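You operate a simulated robot arm through the tools that you are given. There is no shell and no other tool. Be economical: measure what you need, move in short steps, check, and stop when the job is done.

You are at the controls of a simulated robot arm. One attempt, no reset.

JOB
Sand the rough top of the yellow card's insulator in the red clamp.
Fine: clamp it, use the black sanding block and put that back; open the clamp and stand the piece on slab J2. Set down upright: what you pick out. What is to be rubbed or washed off counts as gone when no trace of it is left.
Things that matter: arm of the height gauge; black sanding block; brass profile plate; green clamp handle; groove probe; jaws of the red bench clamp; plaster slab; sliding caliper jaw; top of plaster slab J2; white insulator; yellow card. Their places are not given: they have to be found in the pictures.

It is judged by the outcome, as a careful person would: the job done as asked, and still so three seconds after it is handed in. It fails if anything else is knocked over, pushed out of place, dropped, spilled or broken.

ROBOT AND FRAMES
A 7-joint arm with a two-finger parallel gripper, fixed in place. Base frame: the origin is at the foot of the arm, x ahead of it, y to its left, z up; the work surface is at about z = 850. Lengths are in mm, angles in degrees, forces in N, time in s.
With the tool pointing down near the work surface it reaches from about 300 to 700 mm from the base axis. Its first joint turns from -66.0 to 66.0 degrees. Payload 1.57 kg.
The tool frame sits at the grasp point between the pads (the TCP): z along the fingers, y along the line on which they close. The tips reach 30 mm beyond it. Largest opening 110 mm; finger width 24, thickness 12; the body of the gripper, 48 by 112 mm, starts 78 mm behind the TCP.
Orientation is that of the tool frame in the base frame, as a unit quaternion [x, y, z, w]. With the fingers straight down and closing along the base's y, the tool's x points along the base's -x, its y along +y and its z along -z.

CONTROLS
- The arm moves only by the tool servo_tool. Its argument "increments" is a list of rows, each a list of 7 numbers: the shift along the tool's x, y, z in units of 40 mm (1.0 is 40 mm), then the turn, a rotation vector about the tool's x, y, z in units of 4 degrees (1.0 is 4 degrees), then the closure in counts, from 0 (fully open) to 255 (shut). In form: [[dx, dy, dz, wx, wy, wz, gripper], ...]. A call has 1 to 8 rows; each row shifts and turns the commanded pose from where the row before left it, along the tool's axes as they then stand. A call with a number of a shift or a turn outside -1 to 1 is refused whole. A row lasts 0.2 s, in which the tool goes at most 50 mm and 8.6 degrees; a call with a longer step from one row to the next is refused whole, and so is a gripper value outside its range. Where a pose cannot be reached the arm comes as near as it can. A force on the tool above 80 N (or 10 N above the force at the start of the call, whichever is more), or a blocked arm, ends the call early, and 0.2 s more pass. Each finger travels about 108 mm/s and halts on what it meets, pressing with about 32 N; the grip force reading is that of the motor and also rises with nothing between the fingers. The clock runs only during rows and for 0.2 s after the last one: add rows that do not move to give the fingers time. It gives the time, the measured TCP pose, the force on the tool (base axes), the opening and the grip force at its end, in the units of the frame above (readings bear some noise), with the torque about the TCP (base axes, N m) and any sound that the robot's microphone picked up.
- Cameras (640 x 400 px; columns grow to the right, rows downward): "scene" is fixed at [148.5, -381.5, 1399.5]; the picture's right is [0.91, -0.42, 0.00], its down [-0.26, -0.55, -0.79] and it looks along [0.33, 0.72, -0.61] (base axes); focal length 278 px, centre (320, 200). "wrist" rides on the gripper at [70, 16, -141] in the tool frame; the picture's right is [-0.23, 0.97, 0.00], its down [-0.86, -0.20, -0.48] and it looks along [-0.47, -0.11, 0.88] (tool axes); focal length 222 px, centre (320, 200).
- camera(camera): a new picture of that camera. No time passes.
- measure_at(camera, pixels): for up to 12 pixels [column, row] of the newest picture of that camera ("zoom" is the newest enlarged one), the place [x, y, z] in the base frame of the surface seen there, good to about 2 mm. No time passes.
- zoom(camera, box): a new picture of the part [left, top, right, bottom] of that camera's present view, enlarged. No time passes.
- finish_job(): hands the job in; it is judged then, once.

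Go step by step. Measure first, check grasps and placings, and put right what went wrong. The budget is 80 turns and 38 pictures, counting those below and the enlarged ones. Unless the task says otherwise, let go and move clear before handing in, and close with one line.

The tools are called after "Request:" as name(argument=value, ...) on one line, values as JSON. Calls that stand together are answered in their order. servo_tool: Moves the arm, as the interface text tells. Its arguments: {"type":"object","properties":{"increments":{"type":"array","items":{"type":"array","items":{"type":"number"}}}},"required":["increments"]} The other tools are called the same way: camera (camera) takes a picture; measure_at (camera, pixels) gives the place of the surface under pixels of a picture; zoom (camera, box) takes an enlarged picture of a part of a camera's view; finish_job () hands the job in.

At the start:

```text
time_s: 0.0
position: [402.0, 128.7, 1213.2]
tcp_rot: [0.0, 1.0, 0.0, 0.0]
contact_force: [0.3, 0.0, 0.5]
moment: [0.03, -0.02, -0.03]
finger_gap: 110.2
gripper_force: 0.0
```

scene: 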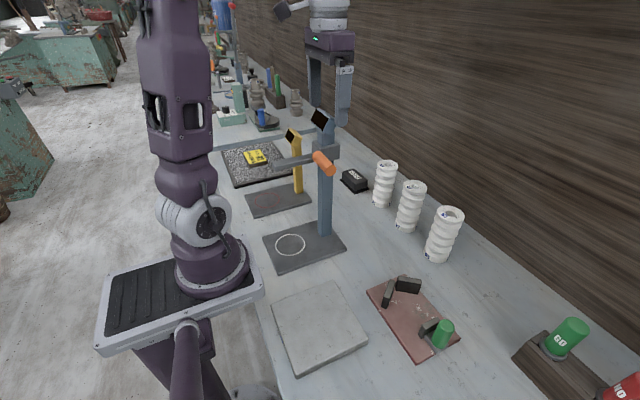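
wrist: 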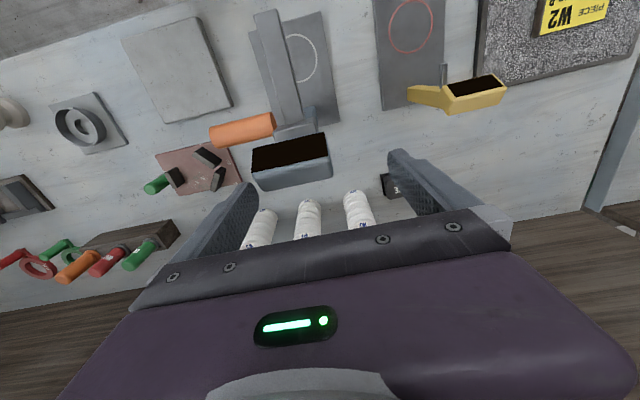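

The scene shows three white insulators (about 384,183; 410,205; 444,233), a yellow card near (255,157), a red clamp with a green handle near (415,310), and a light slab near (318,325). I'll enlarge these to read the labels.

Request:
zoom(camera="scene", box=[210, 100, 370, 200])

Request:
zoom(camera="scene", box=[335, 145, 495, 245])

Request:
zoom(camera="scene", box=[250, 260, 474, 400])

Request:
zoom(camera="wrist", box=[480, 0, 640, 100])

```text
4.00 times, centred on (290, 150) of scene
```

zoom: 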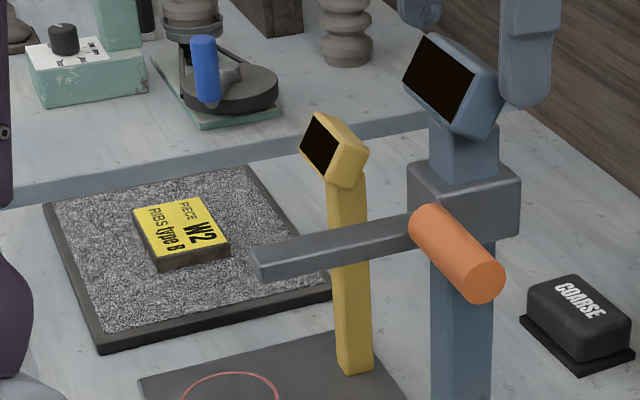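

```text
4.00 times, centred on (415, 195) of scene
```

zoom: 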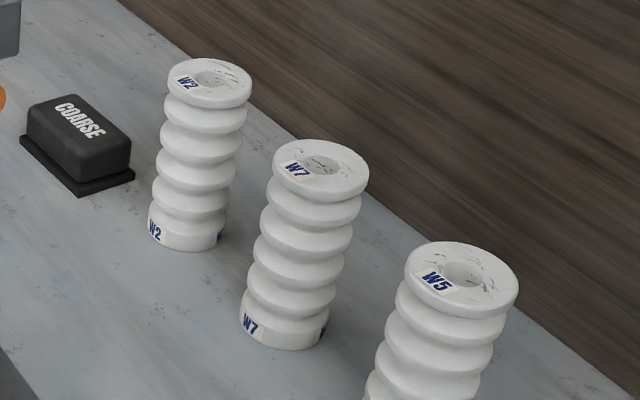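

```text
2.86 times, centred on (362, 330) of scene
```

zoom: 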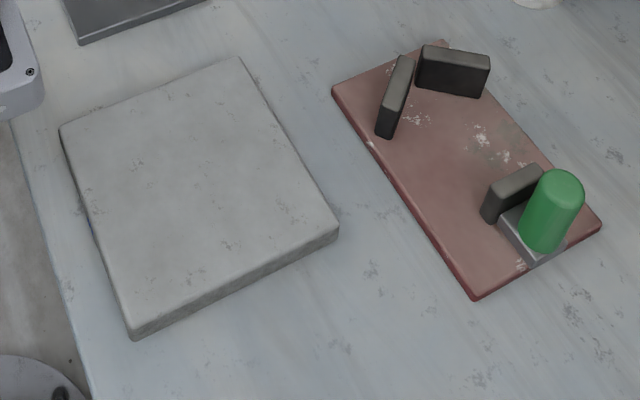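

```text
4.00 times, centred on (560, 50) of wrist
```

zoom: 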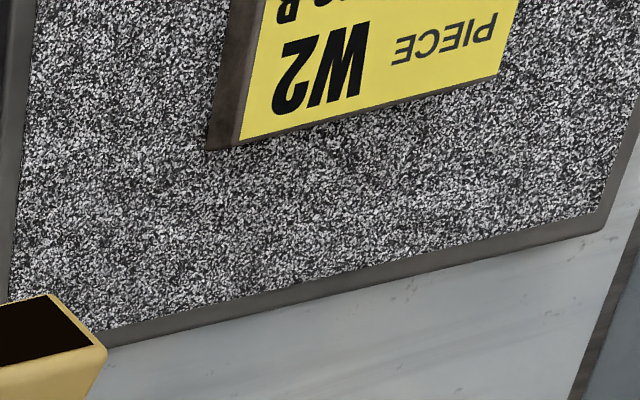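

The card reads "PIECE W2, RIBS type B", and the tops of the insulators read W2, W7 and W5, so the piece is W2. I'll measure the main places.

Request:
measure_at(camera="scene", pixels=[[387, 163], [382, 167], [397, 168], [377, 168], [384, 204], [352, 177], [345, 182], [368, 187], [355, 190], [409, 184], [450, 213], [360, 160]])

Request:
measure_at(camera="scene", pixels=[[447, 321], [438, 347], [443, 335], [433, 322], [424, 330], [405, 280], [410, 290], [391, 280], [385, 305], [395, 297], [388, 295], [420, 335]])

Request:
measure_at(camera="scene", pixels=[[272, 305], [333, 281], [367, 341], [297, 376], [318, 325], [367, 290], [404, 275], [459, 339], [416, 362], [325, 230], [322, 160], [280, 163]])

Request:
camera(camera="wrist")

```text
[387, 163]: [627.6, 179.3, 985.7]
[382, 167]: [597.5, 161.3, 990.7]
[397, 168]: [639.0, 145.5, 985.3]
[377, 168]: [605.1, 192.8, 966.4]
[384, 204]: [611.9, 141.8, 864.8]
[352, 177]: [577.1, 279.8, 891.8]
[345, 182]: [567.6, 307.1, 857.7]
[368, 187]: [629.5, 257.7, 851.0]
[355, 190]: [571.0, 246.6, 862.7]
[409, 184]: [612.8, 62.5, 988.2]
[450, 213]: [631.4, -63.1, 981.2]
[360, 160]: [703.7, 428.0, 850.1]
```

```text
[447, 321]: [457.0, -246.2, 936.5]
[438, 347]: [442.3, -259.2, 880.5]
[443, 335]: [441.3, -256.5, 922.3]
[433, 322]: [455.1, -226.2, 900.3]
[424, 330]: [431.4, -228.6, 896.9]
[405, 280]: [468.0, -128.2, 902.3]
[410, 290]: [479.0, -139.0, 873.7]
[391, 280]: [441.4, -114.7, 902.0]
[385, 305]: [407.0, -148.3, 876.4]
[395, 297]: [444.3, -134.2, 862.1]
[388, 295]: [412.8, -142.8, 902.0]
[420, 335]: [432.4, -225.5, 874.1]
```

```text
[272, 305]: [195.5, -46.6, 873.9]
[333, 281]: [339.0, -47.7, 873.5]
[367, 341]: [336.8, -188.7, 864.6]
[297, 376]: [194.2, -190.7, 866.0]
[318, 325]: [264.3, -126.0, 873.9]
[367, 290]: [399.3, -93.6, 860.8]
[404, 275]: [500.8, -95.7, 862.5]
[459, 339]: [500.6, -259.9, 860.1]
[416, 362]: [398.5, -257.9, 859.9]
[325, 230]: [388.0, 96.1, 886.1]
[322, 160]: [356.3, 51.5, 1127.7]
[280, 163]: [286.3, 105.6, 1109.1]
```

```text
31 pictures are left
```

wrist: 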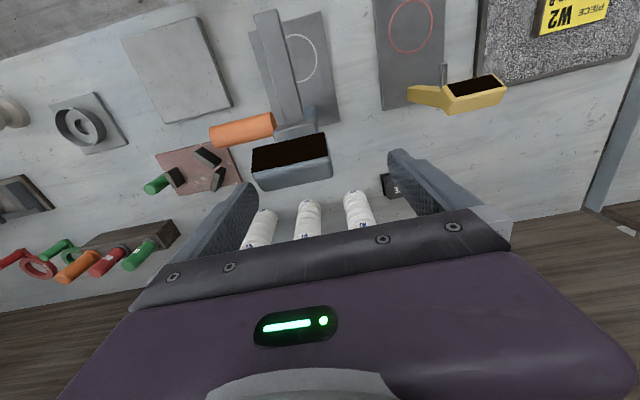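

The W2 top centre is near (620,165,988), the slab top is at z≈874 and the clamp V is near (440,-135). I'll move forward, clear of the gauge, for a closer wrist view of the insulators and the block.

Request:
servo_tool(increments=[[-1, 0.5, 0, 0, 0, 0, 0], [-1, 0.5, 0, 0, 0, 0, 0], [-0.5, 0, 0, 0, 0, 0, 0]])

Request:
camera(camera="wrist")

Request:
camera(camera="scene")

```text
time_s: 0.8
position: [503.3, 168.0, 1214.7]
tcp_rot: [0.0, 1.0, 0.001, 0.0]
contact_force: [0.0, 0.3, 0.0]
moment: [-0.01, -0.01, 0.05]
finger_gap: 109.8
gripper_force: 0.0
```

```text
30 pictures are left
```

wrist: 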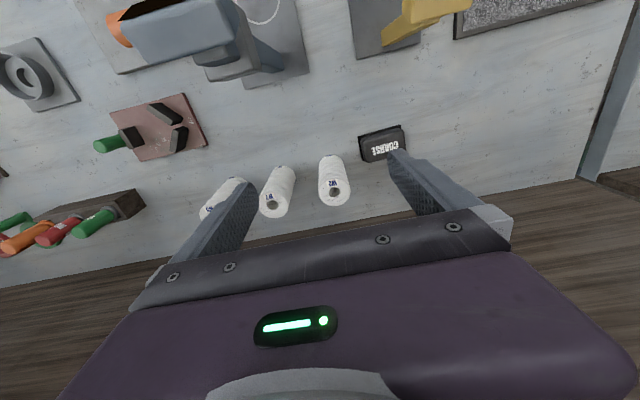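

```text
29 pictures are left
```

scene: 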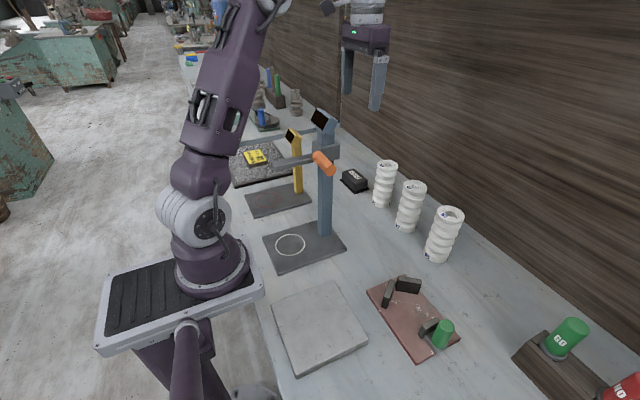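

The wrist view shows W2 at (335,185), the block at (382,143) and the clamp at (155,125). I'll enlarge the view around them.

Request:
zoom(camera="wrist", box=[260, 115, 420, 215])

Request:
measure_at(camera="wrist", pixels=[[326, 193], [346, 191], [336, 185], [335, 202], [321, 158], [343, 158], [362, 138], [401, 128], [404, 148], [366, 160], [382, 143], [385, 162]])

Request:
zoom(camera="wrist", box=[80, 80, 220, 168])

Request:
measure_at(camera="zoom", pixels=[[300, 110], [340, 210], [400, 210], [440, 300], [490, 215], [180, 240], [220, 290], [90, 290], [270, 180], [240, 220], [320, 130], [450, 160]])

```text
4.00 times, centred on (340, 165) of wrist
```

zoom: 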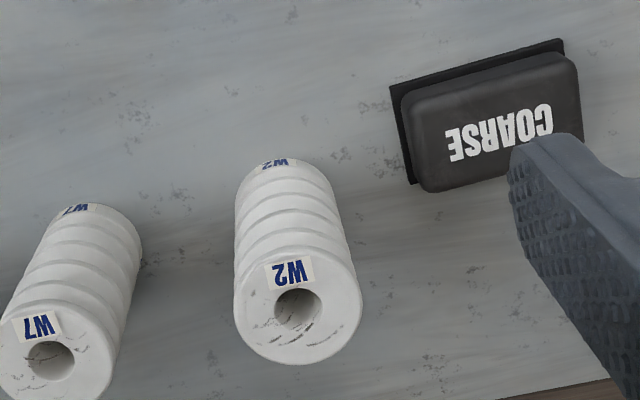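

```text
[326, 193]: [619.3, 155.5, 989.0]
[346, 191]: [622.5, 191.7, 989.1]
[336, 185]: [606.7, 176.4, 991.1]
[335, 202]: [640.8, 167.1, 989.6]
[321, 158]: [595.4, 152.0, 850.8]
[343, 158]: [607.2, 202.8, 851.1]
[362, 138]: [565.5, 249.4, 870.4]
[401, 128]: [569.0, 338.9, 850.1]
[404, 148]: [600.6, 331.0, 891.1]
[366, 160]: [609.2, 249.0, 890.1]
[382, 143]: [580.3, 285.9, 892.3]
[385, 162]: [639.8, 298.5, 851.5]
```

```text
4.55 times, centred on (150, 124) of wrist
```

zoom: 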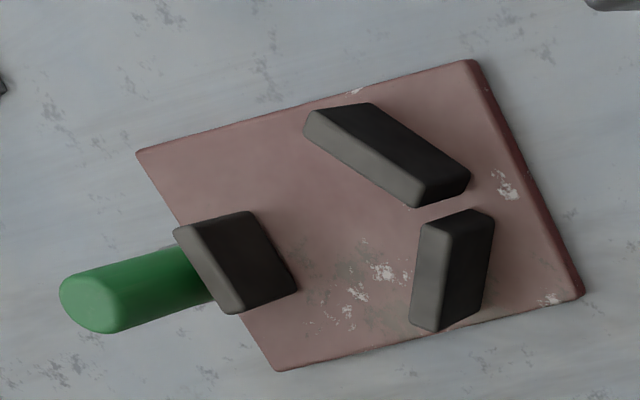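

```text
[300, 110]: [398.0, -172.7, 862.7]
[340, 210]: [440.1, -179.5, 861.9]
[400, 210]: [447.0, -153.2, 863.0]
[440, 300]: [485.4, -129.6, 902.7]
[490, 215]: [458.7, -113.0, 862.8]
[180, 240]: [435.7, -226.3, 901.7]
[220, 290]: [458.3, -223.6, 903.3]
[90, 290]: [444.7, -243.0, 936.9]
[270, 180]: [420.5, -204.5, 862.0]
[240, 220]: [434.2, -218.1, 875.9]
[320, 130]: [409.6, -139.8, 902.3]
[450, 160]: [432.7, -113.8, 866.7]
```

W2's top centre is about (620.5,171.5), z 989, diameter ≈56. I'll measure the tops of the clamp jaws and the gauge for exact geometry.

Request:
measure_at(camera="zoom", pixels=[[308, 118], [316, 140], [412, 200], [405, 192], [330, 120], [425, 230], [438, 235], [416, 322], [434, 326], [180, 232], [232, 308], [205, 250]])

Request:
measure_at(camera="wrist", pixels=[[110, 145], [100, 145], [180, 30], [245, 40], [215, 60], [230, 75], [395, 25], [440, 10], [130, 30], [272, 180], [285, 180], [205, 200]])

Request:
measure_at(camera="scene", pixels=[[323, 113], [334, 130], [313, 120], [322, 152], [338, 145], [275, 160], [326, 165], [293, 132], [300, 145], [448, 217], [409, 187], [385, 165]])

```text
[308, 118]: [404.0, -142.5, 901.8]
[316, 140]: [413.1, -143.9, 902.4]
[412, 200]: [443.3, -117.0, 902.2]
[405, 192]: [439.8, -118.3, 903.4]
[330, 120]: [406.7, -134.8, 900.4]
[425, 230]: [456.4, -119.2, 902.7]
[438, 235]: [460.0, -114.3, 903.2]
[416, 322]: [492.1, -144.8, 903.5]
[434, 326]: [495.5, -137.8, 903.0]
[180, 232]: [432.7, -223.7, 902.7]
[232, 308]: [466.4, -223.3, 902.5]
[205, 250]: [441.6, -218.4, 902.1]
```

```text
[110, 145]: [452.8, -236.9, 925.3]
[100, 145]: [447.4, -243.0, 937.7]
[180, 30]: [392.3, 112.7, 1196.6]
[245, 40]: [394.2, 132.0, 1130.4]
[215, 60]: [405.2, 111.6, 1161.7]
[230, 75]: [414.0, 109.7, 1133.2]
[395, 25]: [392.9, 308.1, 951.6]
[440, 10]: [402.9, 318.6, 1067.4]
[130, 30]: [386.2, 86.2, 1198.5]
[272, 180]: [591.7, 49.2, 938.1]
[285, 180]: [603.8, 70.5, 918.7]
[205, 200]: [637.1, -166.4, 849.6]
```

```text
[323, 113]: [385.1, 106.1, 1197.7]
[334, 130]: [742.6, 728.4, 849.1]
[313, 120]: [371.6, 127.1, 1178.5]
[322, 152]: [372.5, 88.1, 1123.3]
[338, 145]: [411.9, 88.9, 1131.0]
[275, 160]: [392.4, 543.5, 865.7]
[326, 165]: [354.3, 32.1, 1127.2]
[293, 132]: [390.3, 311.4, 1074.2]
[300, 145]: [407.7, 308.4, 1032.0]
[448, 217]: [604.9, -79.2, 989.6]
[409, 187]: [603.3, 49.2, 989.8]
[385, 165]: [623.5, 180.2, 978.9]
```

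V axis is at x≈450 (apex near y −112) and the moving jaw face is near y −217, so the piece should go at about (450,−152). The gauge top is about z 1198 near (390,110). I'll move above W2 and start down with the fingers part open, watching the arm's clearance over the gauge.

Request:
servo_tool(increments=[[-0.98, 0.088, 0, 0, 0, 0, 40], [-0.98, 0, 0, 0, 0, 0, 40], [-0.97, 0, 0, 0, 0, 0, 40], [0, 0, 1, 0, 0, 0, 40], [0, 0, 1, 0, 0, 0, 40], [0, 0, 1, 0, 0, 0, 40], [0, 0, 0, 0, 0, 0, 40]])

Request:
camera(camera="scene")

Request:
camera(camera="wrist")

```text
time_s: 2.4
position: [561.2, 172.1, 1091.1]
tcp_rot: [-0.001, 1.0, -0.001, -0.001]
contact_force: [-0.1, -0.2, 0.7]
moment: [-0.03, 0.0, -0.01]
finger_gap: 92.8
gripper_force: 0.1
out of reach, approached as far as the arm can: row 2, 3
```

```text
26 pictures are left
```

scene: 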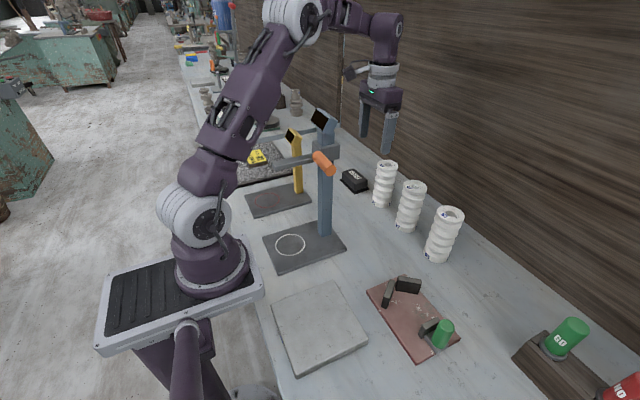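

```text
25 pictures are left
```

wrist: 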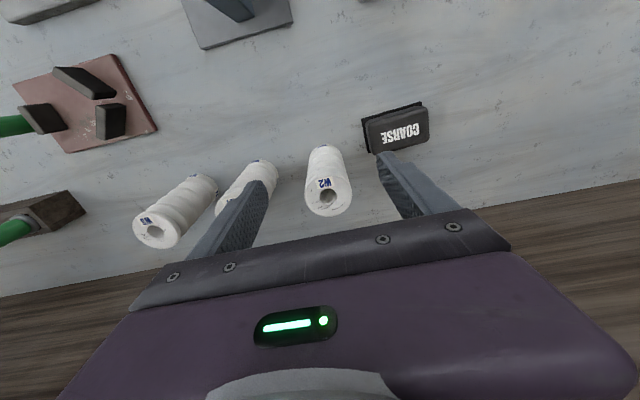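

The arm is well above the gauge but was reach-limited at that height (x=561). I'll re-measure W2 and the block from this closer view, then lower a little and move forward.

Request:
zoom(camera="wrist", box=[296, 90, 456, 220])

Request:
measure_at(camera="wrist", pixels=[[308, 200], [350, 197], [328, 178], [329, 214], [329, 148], [371, 125], [424, 110], [429, 128], [370, 145], [365, 118], [420, 104], [395, 118]])

Request:
servo_tool(increments=[[0, 0, 1, 0, 0, 0, 40], [-0.7, 0, 0, 0, 0, 0, 40], [-0.7, 0, 0, 0, 0, 0, 40], [0, 0, 0, 0, 0, 0, 40]])

```text
3.08 times, centred on (376, 155) of wrist
```

zoom: 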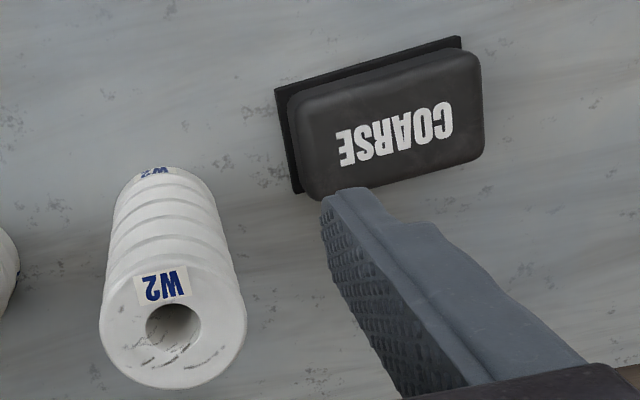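

```text
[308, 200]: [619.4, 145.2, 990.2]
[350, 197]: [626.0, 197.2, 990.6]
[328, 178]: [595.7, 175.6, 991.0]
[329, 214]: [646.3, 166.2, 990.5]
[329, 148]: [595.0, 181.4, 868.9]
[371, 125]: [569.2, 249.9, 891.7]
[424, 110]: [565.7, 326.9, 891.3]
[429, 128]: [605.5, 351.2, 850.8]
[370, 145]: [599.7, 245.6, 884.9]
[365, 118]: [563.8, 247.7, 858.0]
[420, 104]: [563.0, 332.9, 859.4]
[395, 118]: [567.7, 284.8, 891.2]
```

```text
time_s: 3.4
position: [617.2, 171.3, 1052.5]
tcp_rot: [0.001, 1.0, 0.0, 0.0]
contact_force: [-0.3, 0.1, -0.2]
moment: [0.0, 0.04, 0.02]
finger_gap: 92.9
gripper_force: 0.1
```

The W2 centre is confirmed at (621,171). I'll go down to grasp height z≈945 and close.

Request:
servo_tool(increments=[[-0.09, 0, 0.67, 0, 0, 0, 40], [0, 0, 0.67, 0, 0, 0, 40], [0, 0, 0.67, 0, 0, 0, 40], [0, 0, 0.67, 0, 0, 0, 40], [0, 0, 0, 0, 0, 0, 40]])

Request:
servo_tool(increments=[[0, 0, 0, 0, 0, 0, 255], [0, 0, 0, 0, 0, 0, 255], [0, 0, 0, 0, 0, 0, 255], [0, 0, 0, 0, 0, 0, 255]])

```text
time_s: 4.6
position: [620.3, 172.3, 946.1]
tcp_rot: [0.001, 1.0, 0.0, -0.001]
contact_force: [0.2, 0.0, -0.1]
moment: [-0.05, 0.01, 0.02]
finger_gap: 92.5
gripper_force: 0.0
```

```text
time_s: 5.6
position: [619.7, 172.8, 946.8]
tcp_rot: [0.001, 1.0, 0.0, 0.0]
contact_force: [0.9, -1.6, 0.7]
moment: [-0.02, -0.07, -0.04]
finger_gap: 59.6
gripper_force: 31.8
```

The fingers hold W2 at a gap of 59.6. I'll lift, draw back to x≈530 and check the hold.

Request:
servo_tool(increments=[[0, 0, -0.5, 0, 0, 0, 255], [0, 0, -0.9, 0, 0, 0, 255], [0, 0, -0.9, 0, 0, 0, 255], [0, 0, -0.5, 0, 0, 0, 255], [0.7, 0, 0, 0, 0, 0, 255], [0.8, 0, 0, 0, 0, 0, 255], [0.7, 0, 0, 0, 0, 0, 255], [0, 0, 0, 0, 0, 0, 255]])

```text
time_s: 7.4
position: [531.6, 172.0, 1057.1]
tcp_rot: [0.0, 1.0, -0.001, 0.0]
contact_force: [-0.3, -0.3, -5.6]
moment: [0.01, 0.03, -0.06]
finger_gap: 60.0
gripper_force: 32.8
```

W2 is held (5.6 N weight). I'll traverse between the gauge and the other insulators towards the clamp.

Request:
servo_tool(increments=[[0, -0.9, 0, 0, 0, 0, 255], [0, -0.9, 0, 0, 0, 0, 255], [0, -0.9, 0, 0, 0, 0, 255], [0, -0.9, 0, 0, 0, 0, 255], [0, -0.9, 0, 0, 0, 0, 255], [0.6, -0.9, 0, 0, 0, 0, 255], [0.7, -0.9, 0, 0, 0, 0, 255], [0.7, -0.9, 0, 0, 0, 0, 255]])

Request:
servo_tool(increments=[[0, -0.95, 0, 0, 0, 0, 255], [0, 0, 0, 0, 0, 0, 255], [0, 0, 0, 0, 0, 0, 255]])

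Request:
camera(camera="scene")

Request:
camera(camera="wrist")

```text
time_s: 9.2
position: [451.3, -116.9, 1055.4]
tcp_rot: [-0.001, 1.0, 0.0, 0.001]
contact_force: [0.0, -0.7, -5.9]
moment: [0.05, 0.01, 0.02]
finger_gap: 59.8
gripper_force: 32.1
```

```text
time_s: 10.0
position: [450.7, -155.4, 1054.9]
tcp_rot: [0.001, 1.0, 0.0, 0.0]
contact_force: [0.1, 0.1, -4.9]
moment: [0.02, 0.01, 0.0]
finger_gap: 59.5
gripper_force: 31.7
```

```text
23 pictures are left
```

scene: 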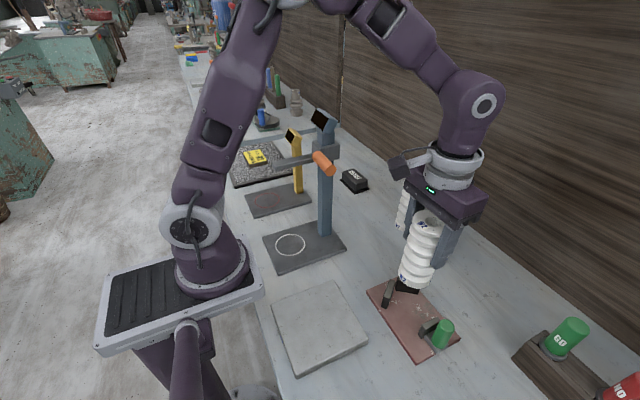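

```text
22 pictures are left
```

wrist: 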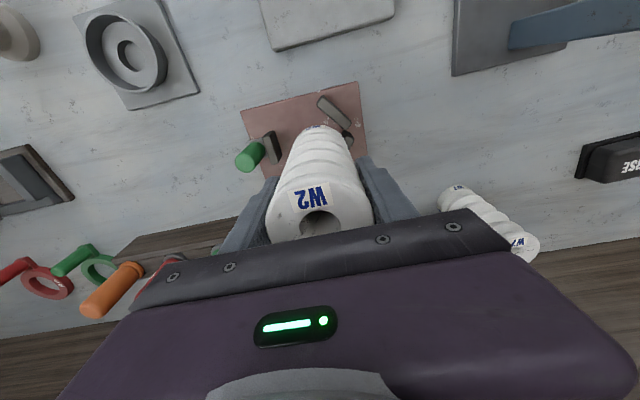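

W2 hangs upright above the clamp. I'll lower it to just above the clamp base (contact expected at TCP z≈959), with a bit more clearance from the V.

Request:
servo_tool(increments=[[0.02, -0.06, 0.6, 0, 0, 0, 255], [0, 0, 0.6, 0, 0, 0, 255], [0, 0, 0.6, 0, 0, 0, 255], [0, 0, 0.4, 0, 0, 0, 255], [0, 0, 0.06, 0, 0, 0, 255], [0, 0, 0, 0, 0, 0, 255]])

Request:
servo_tool(increments=[[0, 0, 0.03, 0, 0, 0, 255], [0, 0, 0.03, 0, 0, 0, 255], [0, 0, 0.02, 0, 0, 0, 255], [0, 0, 0, 0, 0, 0, 255]])

Request:
zoom(camera="scene", box=[350, 190, 510, 380])

```text
time_s: 11.4
position: [449.7, -156.1, 967.7]
tcp_rot: [0.0, 1.0, 0.0, -0.001]
contact_force: [2.3, -0.1, -6.5]
moment: [-0.05, -0.09, -0.05]
finger_gap: 59.9
gripper_force: 32.0
```

```text
time_s: 12.4
position: [450.4, -156.9, 965.6]
tcp_rot: [0.0, 1.0, 0.0, 0.0]
contact_force: [1.1, -2.8, -6.0]
moment: [-0.21, -0.11, 0.03]
finger_gap: 59.9
gripper_force: 32.2
```

```text
2.11 times, centred on (430, 285) of scene
```

zoom: 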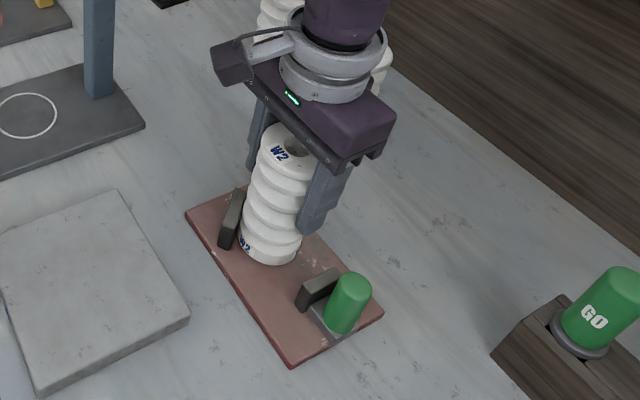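

There is a slight sideways force (y −2.8), so the rim may be brushing the V. I'll shift 4 mm in −y and continue down.

Request:
servo_tool(increments=[[0, -0.1, 0, 0, 0, 0, 255], [0, 0, 0.05, 0, 0, 0, 255], [0, 0, 0.05, 0, 0, 0, 255], [0, 0, 0, 0, 0, 0, 255]])

Request:
servo_tool(increments=[[0, 0, 0.04, 0, 0, 0, 255], [0, 0, 0.04, 0, 0, 0, 255], [0, 0, 0, 0, 0, 0, 255]])

```text
time_s: 13.4
position: [451.3, -161.2, 960.8]
tcp_rot: [0.001, 1.0, -0.001, 0.0]
contact_force: [-0.2, 0.6, -5.0]
moment: [-0.02, -0.01, -0.03]
finger_gap: 60.1
gripper_force: 31.7
```

```text
time_s: 14.2
position: [449.9, -159.9, 958.7]
tcp_rot: [0.0, 1.0, -0.001, 0.001]
contact_force: [-4.2, 4.0, 28.8]
moment: [0.67, -0.05, 0.04]
finger_gap: 60.0
gripper_force: 31.9
```

The piece is seated on the clamp base (28.8 N). I'll ease the pressure, release it and rise.

Request:
servo_tool(increments=[[0, 0, -0.035, 0, 0, 0, 255], [0, 0, 0, 0, 0, 0, 255]])

Request:
servo_tool(increments=[[0, 0, 0, 0, 0, 0, 50], [0, 0, 0, 0, 0, 0, 50], [0, 0, 0, 0, 0, 0, 50], [0, 0, -0.9, 0, 0, 0, 50], [0, 0, -0.9, 0, 0, 0, 50], [0, 0, -0.9, 0, 0, 0, 50], [0, 0, 0, 0, 0, 0, 50]])

Request:
zoom(camera="scene", box=[350, 190, 510, 380])

Request:
measure_at(camera="zoom", pixels=[[290, 150], [350, 280], [335, 315], [365, 290], [325, 335], [345, 300], [320, 285], [310, 320], [270, 262], [355, 330], [230, 215], [300, 310]])

```text
time_s: 14.8
position: [451.5, -160.4, 958.0]
tcp_rot: [0.001, 1.0, 0.0, 0.001]
contact_force: [1.3, 2.5, 13.4]
moment: [0.17, -0.6, 0.02]
finger_gap: 60.0
gripper_force: 32.1
```

```text
time_s: 16.4
position: [451.5, -160.2, 1065.4]
tcp_rot: [-0.001, 1.0, 0.001, 0.0]
contact_force: [0.7, -0.4, -1.0]
moment: [-0.01, 0.02, -0.03]
finger_gap: 88.3
gripper_force: 0.0
```

```text
2.11 times, centred on (430, 285) of scene
```

zoom: 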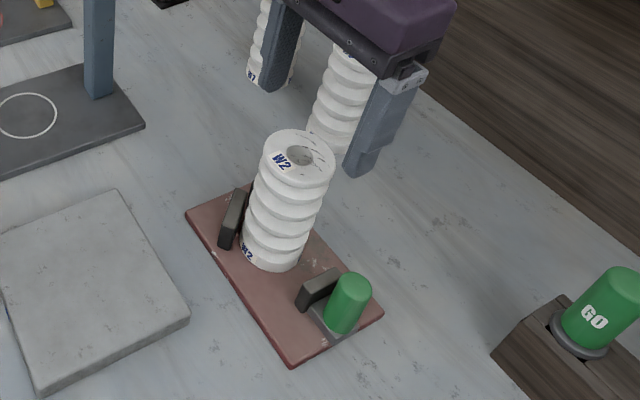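

```text
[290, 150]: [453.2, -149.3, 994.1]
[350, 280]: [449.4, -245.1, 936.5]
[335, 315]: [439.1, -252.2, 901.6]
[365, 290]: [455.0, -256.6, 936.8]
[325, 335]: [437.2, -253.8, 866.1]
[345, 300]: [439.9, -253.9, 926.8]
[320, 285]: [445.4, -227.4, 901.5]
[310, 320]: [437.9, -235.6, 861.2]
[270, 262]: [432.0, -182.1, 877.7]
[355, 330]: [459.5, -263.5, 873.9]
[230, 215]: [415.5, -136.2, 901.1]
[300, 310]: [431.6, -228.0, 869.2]
```

W2 stands in the V. The handle is an upright cylinder at about (450,−250) with its top at z 937. I'll turn the gripper 90° so the fingers close along x, beside the handle and clear of the piece.

Request:
servo_tool(increments=[[0, -0.9, 0, 0, 0, 0, 50], [0, -0.9, 0, 0, 0, 0, 50], [0.04, -0.45, 0, 0, 0, 0.9, 50], [0, 0, 0, 0, 0, 1, 50], [0, 0, 0, 0, 0, 1, 50], [0, 0, 0, 0, 0, 1, 50], [0, 0, 0, 0, 0, 1, 50], [0, 0, 0, 0, 0, 1, 50]])

Request:
servo_tool(increments=[[0, 0, 0, 0, 0, 1, 50], [0, 0, 0, 0, 0, 1, 50], [0, 0, 0, 0, 0, 1, 50], [0, 0, 0, 0, 0, 1, 50], [0, 0, 0, 0, 0, 1, 50], [0, 0, 0, 0, 0, 1, 50], [0, 0, 0, 0, 0, 1, 50], [0, 0, 0, 0, 0, 1, 50]])

Request:
servo_tool(increments=[[0, 0, 0, 0, 0, 1, 50], [0, 0, 0, 0, 0, 1, 50], [0, 0, 0, 0, 0, 1, 50], [0, 0, 0, 0, 0, 1, 50], [0, 0, 0, 0, 0, 1, 50], [0, 0, 0, 0, 0, 1, 50], [0, 0, 0, 0, 0, 1, 50], [0, 0, 0, 0, 0, 0.6, 50]])

Request:
camera(camera="wrist")

```text
time_s: 18.2
position: [448.8, -250.4, 1066.0]
tcp_rot: [0.205, 0.979, -0.001, 0.0]
contact_force: [0.8, -0.1, 0.6]
moment: [0.03, 0.01, 0.0]
finger_gap: 88.6
gripper_force: 0.0
```

```text
time_s: 20.0
position: [448.8, -250.2, 1066.9]
tcp_rot: [0.467, 0.884, 0.0, 0.0]
contact_force: [-0.3, 0.4, -0.6]
moment: [0.01, -0.04, 0.0]
finger_gap: 88.4
gripper_force: 0.1
```

```text
time_s: 21.8
position: [449.7, -252.3, 1067.2]
tcp_rot: [0.683, 0.731, 0.0, -0.001]
contact_force: [0.6, 0.2, -0.8]
moment: [0.02, -0.01, -0.04]
finger_gap: 88.4
gripper_force: 0.1
```

```text
19 pictures are left
```

wrist: 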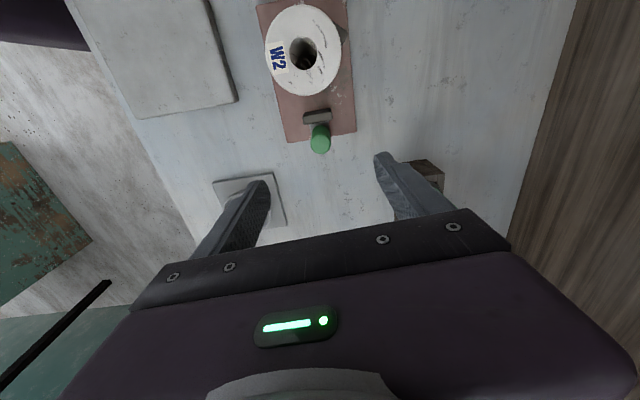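

The turn is 86°. I'll add the last 4° and measure the handle at (320,138), the jaw and the piece in this view.

Request:
measure_at(camera="wrist", pixels=[[312, 130], [329, 129], [320, 125], [320, 132], [304, 117], [330, 117], [316, 109], [267, 50], [340, 52], [303, 8], [303, 95], [322, 150]])

Request:
servo_tool(increments=[[0, 0, 0, 0, 0, 0.95, 50], [0, 0, 0.9, 0, 0, 0, 50], [0, 0, 0.9, 0, 0, 0, 50], [0, 0, 0, 0, 0, 0, 50]])

```text
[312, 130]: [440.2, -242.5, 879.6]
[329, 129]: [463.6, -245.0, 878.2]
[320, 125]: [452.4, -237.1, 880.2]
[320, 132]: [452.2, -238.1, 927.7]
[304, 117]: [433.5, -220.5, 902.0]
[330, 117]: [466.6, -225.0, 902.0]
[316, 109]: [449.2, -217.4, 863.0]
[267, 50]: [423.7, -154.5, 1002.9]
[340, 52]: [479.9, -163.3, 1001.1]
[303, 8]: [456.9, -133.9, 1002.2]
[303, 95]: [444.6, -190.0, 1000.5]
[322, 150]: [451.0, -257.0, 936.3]
```

```text
time_s: 22.8
position: [448.0, -250.0, 993.1]
tcp_rot: [0.706, 0.708, 0.0, 0.0]
contact_force: [-0.1, -0.1, 0.0]
moment: [-0.01, -0.02, -0.01]
finger_gap: 88.6
gripper_force: 0.0
```

The handle is centred at (452,−249.5). I'll lower to z≈930 with a small x shift and close on it.

Request:
servo_tool(increments=[[0, 0.09, 0.8, 0, 0, 0, 80], [0, 0, 0.78, 0, 0, 0, 100], [0, 0, 0, 0, 0, 0, 255], [0, 0, 0, 0, 0, 0, 255], [0, 0, 0, 0, 0, 0, 255], [0, 0, 0, 0, 0, 0, 255]])

```text
time_s: 24.2
position: [450.2, -251.2, 931.6]
tcp_rot: [0.707, 0.707, -0.001, -0.001]
contact_force: [-19.4, 1.1, -6.5]
moment: [0.01, -0.8, 0.0]
finger_gap: 25.8
gripper_force: 37.0
```

The handle is gripped (gap 25.8), with a −19 N side load. I'll ease that and start sliding the handle towards the V (+y).

Request:
servo_tool(increments=[[0, -0.05, 0, 0, 0, 0, 255], [0.1, 0, 0, 0, 0, 0, 255], [0.1, 0, 0, 0, 0, 0, 255], [0, 0, 0, 0, 0, 0, 255]])

```text
time_s: 25.2
position: [450.1, -244.4, 931.8]
tcp_rot: [0.706, 0.708, 0.0, 0.001]
contact_force: [-7.9, -7.1, -1.2]
moment: [-0.84, 0.69, -0.02]
finger_gap: 25.7
gripper_force: 36.9
```

It moved 7 mm with light resistance (7 N), so I'll continue.

Request:
servo_tool(increments=[[0.15, -0.03, 0, 0, 0, 0, 255], [0.15, 0, 0, 0, 0, 0, 255], [0.15, 0, 0, 0, 0, 0, 255], [0.1, 0, 0, 0, 0, 0, 255], [0, 0, 0, 0, 0, 0, 255]])

Request:
zoom(camera="scene", box=[350, 190, 510, 380])

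```text
time_s: 26.4
position: [449.3, -220.9, 931.6]
tcp_rot: [0.706, 0.708, 0.001, 0.002]
contact_force: [16.9, -7.6, 11.3]
moment: [-0.21, 0.59, -0.2]
finger_gap: 25.8
gripper_force: 37.1
```

```text
2.11 times, centred on (430, 285) of scene
```

zoom: 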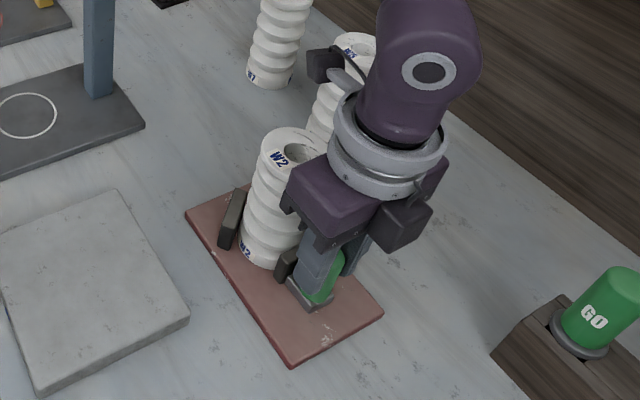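

The jaw has slid along and is now at the piece. I'll keep pushing in small steps until the force shows it is tight.

Request:
servo_tool(increments=[[0.1, 0.02, 0, 0, 0, 0, 255], [0.1, 0, 0, 0, 0, 0, 255], [0, 0, 0, 0, 0, 0, 255]])

Request:
servo_tool(increments=[[0.08, 0, 0, 0, 0, 0, 255], [0.08, 0, 0, 0, 0, 0, 255], [0, 0, 0, 0, 0, 0, 255]])

```text
time_s: 27.2
position: [449.5, -218.7, 932.0]
tcp_rot: [0.707, 0.707, -0.002, 0.006]
contact_force: [9.6, -55.7, -1.9]
moment: [-0.11, 0.89, -0.16]
finger_gap: 25.9
gripper_force: 37.4
```

```text
time_s: 28.0
position: [450.4, -213.3, 931.4]
tcp_rot: [0.706, 0.708, -0.003, 0.007]
contact_force: [8.6, -61.0, -2.5]
moment: [-0.55, 0.97, -0.04]
finger_gap: 25.9
gripper_force: 37.2
```

The force is now 61 N at y −213. I'll look to see whether the piece is tight in the V.

Request:
zoom(camera="scene", box=[360, 230, 460, 330])

Request:
measure_at(camera="zoom", pixels=[[200, 60], [180, 90], [225, 120], [180, 180], [290, 250], [130, 190], [130, 160], [150, 240], [310, 270], [280, 265]])

```text
4.00 times, centred on (410, 280) of scene
```

zoom: 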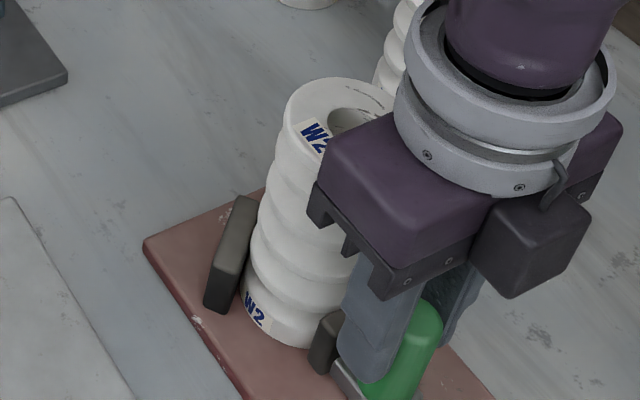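

```text
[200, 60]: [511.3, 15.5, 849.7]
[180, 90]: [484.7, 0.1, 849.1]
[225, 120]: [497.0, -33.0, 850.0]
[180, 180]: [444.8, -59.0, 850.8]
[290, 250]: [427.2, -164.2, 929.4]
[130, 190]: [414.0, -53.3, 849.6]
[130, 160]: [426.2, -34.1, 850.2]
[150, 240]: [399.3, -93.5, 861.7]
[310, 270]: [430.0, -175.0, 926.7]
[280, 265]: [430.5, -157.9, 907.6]
```

The piece looks seated against the V. One more small push will show whether it is truly tight.

Request:
servo_tool(increments=[[0.06, 0, 0, 0, 0, 0, 255], [0.04, 0, 0, 0, 0, 0, 255], [0, 0, 0, 0, 0, 0, 255], [0, 0, 0, 0, 0, 0, 255]])

```text
time_s: 29.0
position: [450.2, -210.5, 932.0]
tcp_rot: [0.707, 0.707, -0.003, 0.007]
contact_force: [8.4, -63.4, -11.3]
moment: [-0.87, 0.65, -0.34]
finger_gap: 25.7
gripper_force: 36.8
```

The force stays level at 63 N while the fingers creep forward, so they are slipping along the handle and the clamp is tight. I'll release, rise and check.

Request:
servo_tool(increments=[[0, 0, 0, 0, 0, 0, 130], [0, 0, 0, 0, 0, 0, 130], [-0.3, 0, -0.6, 0, 0, 0, 130], [-0.6, 0, -0.9, 0, 0, 0, 130], [-0.6, 0, -0.9, 0, 0, 0, 130], [0, 0, -0.9, 0, 0, 0, 130], [0, 0, 0, 0, 0, 0, 130]])

Request:
camera(camera="wrist")

Request:
zoom(camera="scene", box=[360, 220, 480, 340])

Request:
measure_at(camera="wrist", pixels=[[290, 70], [270, 50], [340, 50], [303, 10], [303, 90], [320, 110], [320, 120], [320, 130], [316, 105], [320, 140]])

```text
time_s: 30.6
position: [449.8, -261.2, 1064.9]
tcp_rot: [0.705, 0.709, 0.0, 0.0]
contact_force: [0.3, -0.9, 0.0]
moment: [0.01, 0.03, 0.03]
finger_gap: 53.7
gripper_force: 0.1
```

```text
16 pictures are left
```

wrist: 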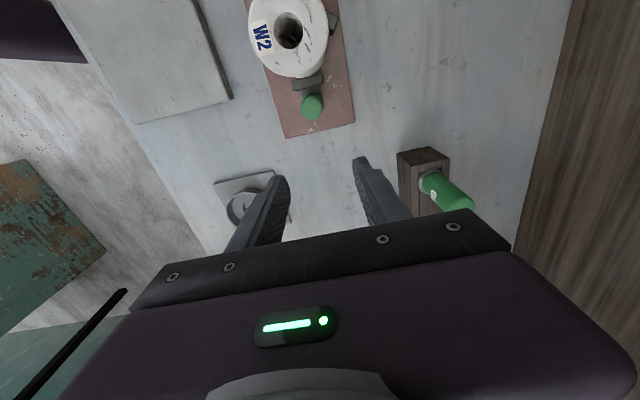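

```text
3.33 times, centred on (420, 280) of scene
```

zoom: 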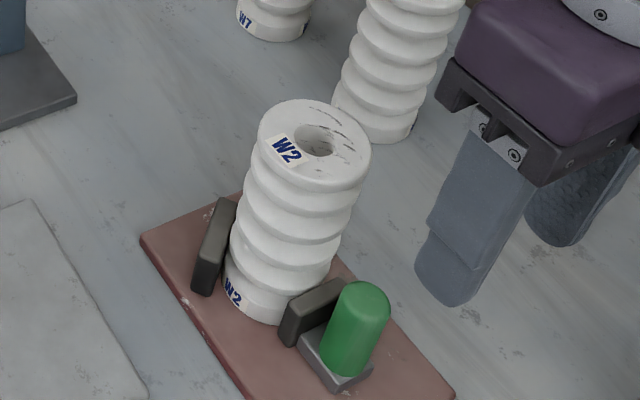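

```text
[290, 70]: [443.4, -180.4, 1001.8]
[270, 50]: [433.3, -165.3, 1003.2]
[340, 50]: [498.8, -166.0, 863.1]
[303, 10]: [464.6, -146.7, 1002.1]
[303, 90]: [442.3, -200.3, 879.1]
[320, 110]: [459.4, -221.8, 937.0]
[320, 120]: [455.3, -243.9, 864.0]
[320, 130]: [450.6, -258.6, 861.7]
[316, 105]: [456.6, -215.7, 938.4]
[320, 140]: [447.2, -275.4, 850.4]
```

The clamp is tight: the jaw touches W2 and the handle has moved about 34 mm, leaving the top at z≈1002. I'll turn the gripper back so the fingers close along y, and go to the sanding block.

Request:
servo_tool(increments=[[0, 0, 0, 0, 0, -1, 60], [0, 0, 0, 0, 0, -1, 60], [0, 0, 0, 0, 0, -1, 60], [0, 0, 0, 0, 0, -1, 60], [0, 0, 0, 0, 0, -1, 60], [0, 0, 0, 0, 0, -1, 60], [0, 0, 0, 0, 0, -1, 60], [0, 0, 0, 0, 0, -1, 60]])

Request:
servo_tool(increments=[[0, 0, 0, 0, 0, -1, 60], [0, 0, 0, 0, 0, -1, 60], [0, 0, 0, 0, 0, -1, 60], [0, 0, 0, 0, 0, -1, 60], [0, 0, 0, 0, 0, -1, 60], [0, 0, 0, 0, 0, -1, 60], [0, 0, 0, 0, 0, -1, 60], [0, 0, 0, 0, 0, -1, 60]])

Request:
servo_tool(increments=[[0, 0, 0, 0, 0, -1, 60], [0, 0, 0, 0, 0, -1, 60], [0, 0, 0, 0, 0, -1, 60], [0, 0, 0, 0, 0, -1, 60], [0, 0, 0, 0, 0, -1, 60], [0, 0, 0, 0, 0, -1, 60], [0, 0, 0, 0, 0, -0.42, 60], [0, 0, 0, 0, 0, 0, 60]])

```text
time_s: 32.4
position: [450.7, -262.8, 1063.5]
tcp_rot: [0.483, 0.876, 0.0, 0.0]
contact_force: [0.4, -0.1, 0.2]
moment: [0.02, 0.02, -0.02]
finger_gap: 84.4
gripper_force: 0.0
```

```text
time_s: 34.2
position: [450.7, -262.6, 1062.8]
tcp_rot: [0.222, 0.975, 0.0, -0.001]
contact_force: [0.2, 0.2, -0.3]
moment: [0.04, 0.0, -0.01]
finger_gap: 84.4
gripper_force: 0.1
```

```text
time_s: 36.0
position: [449.9, -262.6, 1064.1]
tcp_rot: [0.002, 1.0, 0.0, 0.0]
contact_force: [-0.4, 0.1, -0.1]
moment: [-0.01, 0.04, 0.0]
finger_gap: 84.3
gripper_force: 0.0
```

The tool is square again. I'll travel to near (530,250) at z≈1064.

Request:
servo_tool(increments=[[-0.7, 0.9, 0, 0, 0, 0, 60], [-0.7, 0.9, 0, 0, 0, 0, 60], [-0.6, 0.9, 0, 0, 0, 0, 60], [0, 1, 0, 0, 0, 0, 60], [0, 1, 0, 0, 0, 0, 60], [0, 1, 0, 0, 0, 0, 60], [0, 1, 0, 0, 0, 0, 60], [0, 1, 0, 0, 0, 0, 60]])

Request:
servo_tool(increments=[[0, 1, 0, 0, 0, 0, 20], [0, 1, 0, 0, 0, 0, 0], [0, 1, 0, 0, 0, 0, 0], [0, 1, 0, 0, 0, 0, 0], [0, 1, 0, 0, 0, 0, 0], [0, 0.8, 0, 0, 0, 0, 0], [0, 0, 0, 0, 0, 0, 0]])

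Request:
zoom(camera="wrist", box=[220, 80, 420, 230])

```text
time_s: 37.8
position: [529.5, 45.5, 1063.9]
tcp_rot: [0.001, 1.0, 0.0, 0.0]
contact_force: [-0.7, -0.3, -0.4]
moment: [-0.01, 0.0, 0.01]
finger_gap: 84.4
gripper_force: 0.0
```

```text
time_s: 39.4
position: [529.9, 277.2, 1063.3]
tcp_rot: [0.001, 1.0, 0.0, 0.0]
contact_force: [-0.4, 0.3, 0.0]
moment: [-0.02, 0.02, 0.01]
finger_gap: 110.4
gripper_force: 0.1
```

```text
2.67 times, centred on (320, 155) of wrist
```

zoom: 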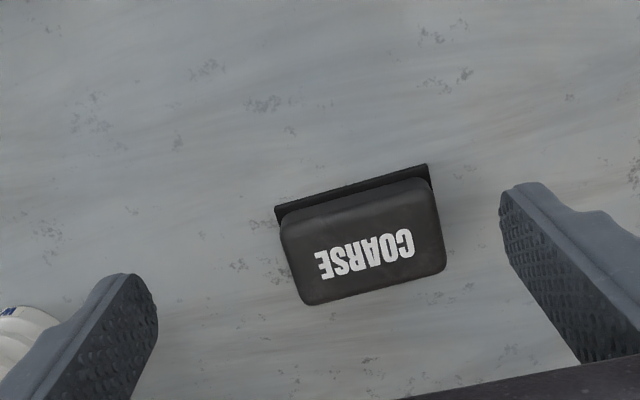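

Request:
measure_at(camera="zoom", pixels=[[290, 225], [305, 298], [440, 262], [428, 185], [360, 205], [375, 285], [285, 260], [441, 225], [277, 212], [427, 168], [296, 285], [355, 188]])

```text
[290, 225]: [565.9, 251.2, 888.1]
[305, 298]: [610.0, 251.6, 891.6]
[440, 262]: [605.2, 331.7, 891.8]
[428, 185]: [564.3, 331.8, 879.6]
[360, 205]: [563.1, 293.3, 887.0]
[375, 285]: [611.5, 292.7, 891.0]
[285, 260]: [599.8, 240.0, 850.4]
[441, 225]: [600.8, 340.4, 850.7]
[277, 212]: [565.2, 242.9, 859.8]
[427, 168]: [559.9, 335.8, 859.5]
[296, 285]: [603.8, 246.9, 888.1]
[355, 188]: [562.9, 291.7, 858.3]
```

The block body is x 563–612, y 250–333, top z 891, on a thin base with its top near z 859. I'll go down to TCP (588,291.5,898) and close.

Request:
servo_tool(increments=[[0, 0.18, 0.9, 0, 0, 0, 0], [-0.7, 0.18, 0.6, 0, 0, 0, 0], [-0.75, 0, 0.6, 0, 0, 0, 0], [0, 0, 0.7, 0, 0, 0, 0], [0, 0, 0.7, 0, 0, 0, 0], [0, 0, 0.6, 0, 0, 0, 0], [0, 0, 0, 0, 0, 0, 0]])

Request:
servo_tool(increments=[[0, 0, 0, 0, 0, 0, 255], [0, 0, 0, 0, 0, 0, 255], [0, 0, 0, 0, 0, 0, 255]])

```text
time_s: 41.0
position: [588.5, 292.4, 898.8]
tcp_rot: [0.001, 1.0, -0.001, 0.0]
contact_force: [0.6, 0.2, 0.1]
moment: [0.0, -0.02, 0.03]
finger_gap: 110.1
gripper_force: 0.2
```

```text
time_s: 41.8
position: [589.8, 292.3, 899.4]
tcp_rot: [0.001, 1.0, 0.0, 0.0]
contact_force: [0.4, -0.1, -0.5]
moment: [-0.02, 0.01, 0.0]
finger_gap: 95.2
gripper_force: 31.6
```

The fingers are holding it at a gap of 95. I'll lift and check what came up with it.

Request:
servo_tool(increments=[[0, 0, -0.4, 0, 0, 0, 255], [0, 0, -0.8, 0, 0, 0, 255], [0, 0, -0.8, 0, 0, 0, 255], [0, 0, 0, 0, 0, 0, 255]])

Request:
zoom(camera="scene", box=[300, 120, 400, 210])

```text
time_s: 42.8
position: [587.3, 292.1, 978.9]
tcp_rot: [0.001, 1.0, 0.0, 0.0]
contact_force: [0.2, 1.1, -1.8]
moment: [0.0, 0.0, -0.02]
finger_gap: 95.1
gripper_force: 31.8
```

```text
4.44 times, centred on (350, 165) of scene
```

zoom: 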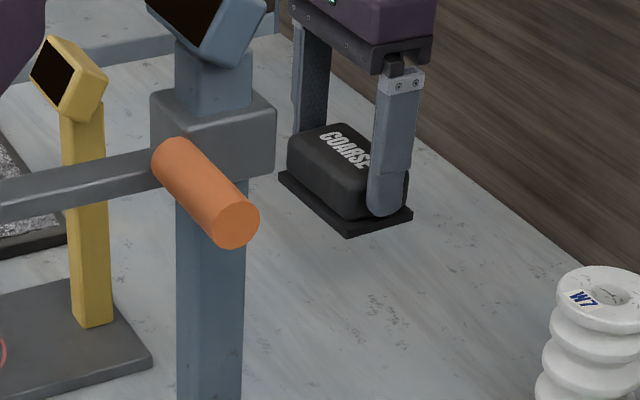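

The whole block, including its thin base, is lifted. I'll rise, draw back and travel to above the piece.

Request:
servo_tool(increments=[[0.7, 0, -0.7, 0, 0, 0, 255], [0.7, 0, -0.8, 0, 0, 0, 255], [0, -0.6, -0.8, 0, 0, 0, 255], [0, -0.6, -0.8, 0, 0, 0, 255], [0, -1, 0, 0, 0, 0, 255], [0, -1, 0, 0, 0, 0, 255], [0, -1, 0, 0, 0, 0, 255], [0, -1, 0, 0, 0, 0, 255]])

Request:
servo_tool(increments=[[0, -1, 0, 0, 0, 0, 255], [0, -1, 0, 0, 0, 0, 255], [0.5, -1, 0, 0, 0, 0, 255], [0.5, -1, 0, 0, 0, 0, 255], [0.5, -1, 0, 0, 0, 0, 255], [0.5, -0.9, 0, 0, 0, 0, 255], [0, 0, 0, 0, 0, 0, 255]])

```text
time_s: 44.6
position: [534.1, 83.2, 1101.7]
tcp_rot: [0.002, 1.0, -0.001, 0.0]
contact_force: [-0.5, -0.3, -0.7]
moment: [0.01, 0.02, -0.03]
finger_gap: 94.8
gripper_force: 32.3
```

```text
time_s: 46.2
position: [452.2, -154.1, 1104.3]
tcp_rot: [0.001, 1.0, 0.001, 0.001]
contact_force: [0.1, 0.4, -1.5]
moment: [-0.02, -0.01, 0.0]
finger_gap: 95.0
gripper_force: 31.8
```

The block is above the piece. I'll check the alignment and then lower to contact at TCP z≈1051.

Request:
zoom(camera="scene", box=[360, 170, 480, 330])

Request:
servo_tool(increments=[[0, 0, 0.5, 0, 0, 0, 255], [0, 0, 0.5, 0, 0, 0, 255], [0, 0, 0.2, 0, 0, 0, 255], [0, 0, 0, 0, 0, 0, 255]])

```text
2.50 times, centred on (420, 250) of scene
```

zoom: 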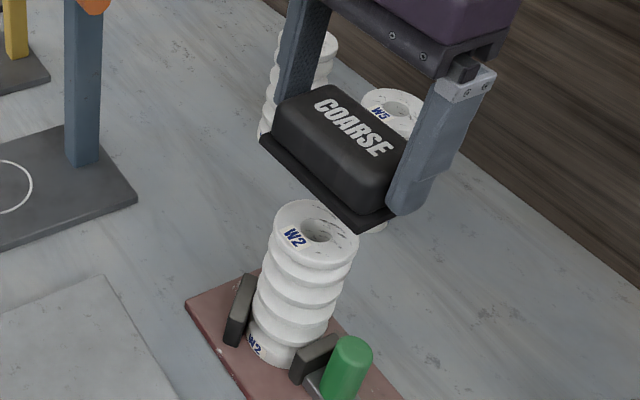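

```text
time_s: 47.2
position: [450.4, -151.1, 1055.6]
tcp_rot: [0.0, 1.0, 0.0, 0.0]
contact_force: [0.0, -0.6, -1.5]
moment: [0.0, -0.02, -0.01]
finger_gap: 95.0
gripper_force: 31.8
```

No contact yet at 1055.6. I'll lower gently to touch.

Request:
servo_tool(increments=[[0, 0, 0.05, 0, 0, 0, 255], [0, 0, 0.04, 0, 0, 0, 255], [0, 0, 0.03, 0, 0, 0, 255], [0, 0, 0, 0, 0, 0, 255]])

```text
time_s: 48.2
position: [450.8, -152.1, 1050.0]
tcp_rot: [0.001, 1.0, 0.0, 0.0]
contact_force: [-0.6, -0.4, 5.8]
moment: [-0.1, 0.06, 0.03]
finger_gap: 94.6
gripper_force: 31.7
```

Contact (about 7 N) at z 1050. I'll press slightly more and rub with strokes along x.

Request:
servo_tool(increments=[[0.3, 0, 0.02, 0, 0, 0, 255], [0.2, 0, 0, 0, 0, 0, 255], [-0.4, 0, 0, 0, 0, 0, 255], [-0.4, 0, 0, 0, 0, 0, 255], [-0.2, 0, 0, 0, 0, 0, 255], [0.4, 0, 0, 0, 0, 0, 255], [0.4, 0, 0, 0, 0, 0, 255], [0.2, 0, 0, 0, 0, 0, 255]])

Request:
servo_tool(increments=[[-0.4, 0.15, 0, 0, 0, 0, 255], [-0.4, 0.15, 0, 0, 0, 0, 255], [-0.2, 0, 0, 0, 0, 0, 255], [0.4, -0.15, 0, 0, 0, 0, 255], [0.4, -0.3, 0, 0, 0, 0, 255], [0.2, -0.15, 0, 0, 0, 0, 255], [-0.4, 0.15, 0, 0, 0, 0, 255], [-0.1, 0.15, 0, 0, 0, 0, 255]])

```text
time_s: 50.0
position: [432.7, -152.6, 1050.0]
tcp_rot: [0.001, 1.0, 0.0, 0.001]
contact_force: [4.9, -0.6, 11.2]
moment: [0.01, -0.63, 0.03]
finger_gap: 94.6
gripper_force: 31.8
```

```text
time_s: 51.8
position: [452.2, -152.1, 1050.4]
tcp_rot: [0.001, 1.0, 0.0, -0.001]
contact_force: [0.1, -0.4, -1.1]
moment: [0.02, 0.01, -0.03]
finger_gap: 94.3
gripper_force: 32.7
```

Contact faded by the end of the strokes, so I'll press about 1.2 mm further and rub again.

Request:
servo_tool(increments=[[0, 0, 0.03, 0, 0, 0, 255], [0, 0, 0.02, 0, 0, 0, 255], [0, 0, 0, 0, 0, 0, 255]])

Request:
servo_tool(increments=[[0.4, 0, 0, 0, 0, 0, 255], [0.2, 0, 0, 0, 0, 0, 255], [-0.4, 0, 0, 0, 0, 0, 255], [-0.4, 0, 0, 0, 0, 0, 255], [-0.4, 0, 0, 0, 0, 0, 255], [0.4, 0.1, 0, 0, 0, 0, 255], [0.4, -0.2, 0, 0, 0, 0, 255], [0.4, 0.1, 0, 0, 0, 0, 255]])

Request:
servo_tool(increments=[[-0.4, 0.3, 0, 0, 0, 0, 255], [-0.4, 0, 0, 0, 0, 0, 255], [-0.4, 0, 0, 0, 0, 0, 255], [0.4, -0.3, 0, 0, 0, 0, 255], [0.4, -0.3, 0, 0, 0, 0, 255], [0.4, 0, 0, 0, 0, 0, 255], [-0.4, 0.15, 0, 0, 0, 0, 255], [-0.2, 0.15, 0, 0, 0, 0, 255]])

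```text
time_s: 52.6
position: [451.7, -152.2, 1048.9]
tcp_rot: [0.0, 1.0, -0.001, 0.001]
contact_force: [-2.1, 0.1, 29.5]
moment: [-0.02, 0.06, 0.14]
finger_gap: 94.5
gripper_force: 32.1
```

```text
time_s: 54.4
position: [427.4, -151.5, 1047.8]
tcp_rot: [0.0, 1.0, 0.0, 0.0]
contact_force: [-0.2, -0.7, -1.5]
moment: [0.03, 0.01, 0.0]
finger_gap: 94.2
gripper_force: 32.0
```

```text
time_s: 56.2
position: [453.3, -150.6, 1046.9]
tcp_rot: [0.001, 1.0, 0.001, 0.0]
contact_force: [-0.3, 0.0, -0.8]
moment: [0.01, 0.01, 0.01]
finger_gap: 94.2
gripper_force: 31.7
```

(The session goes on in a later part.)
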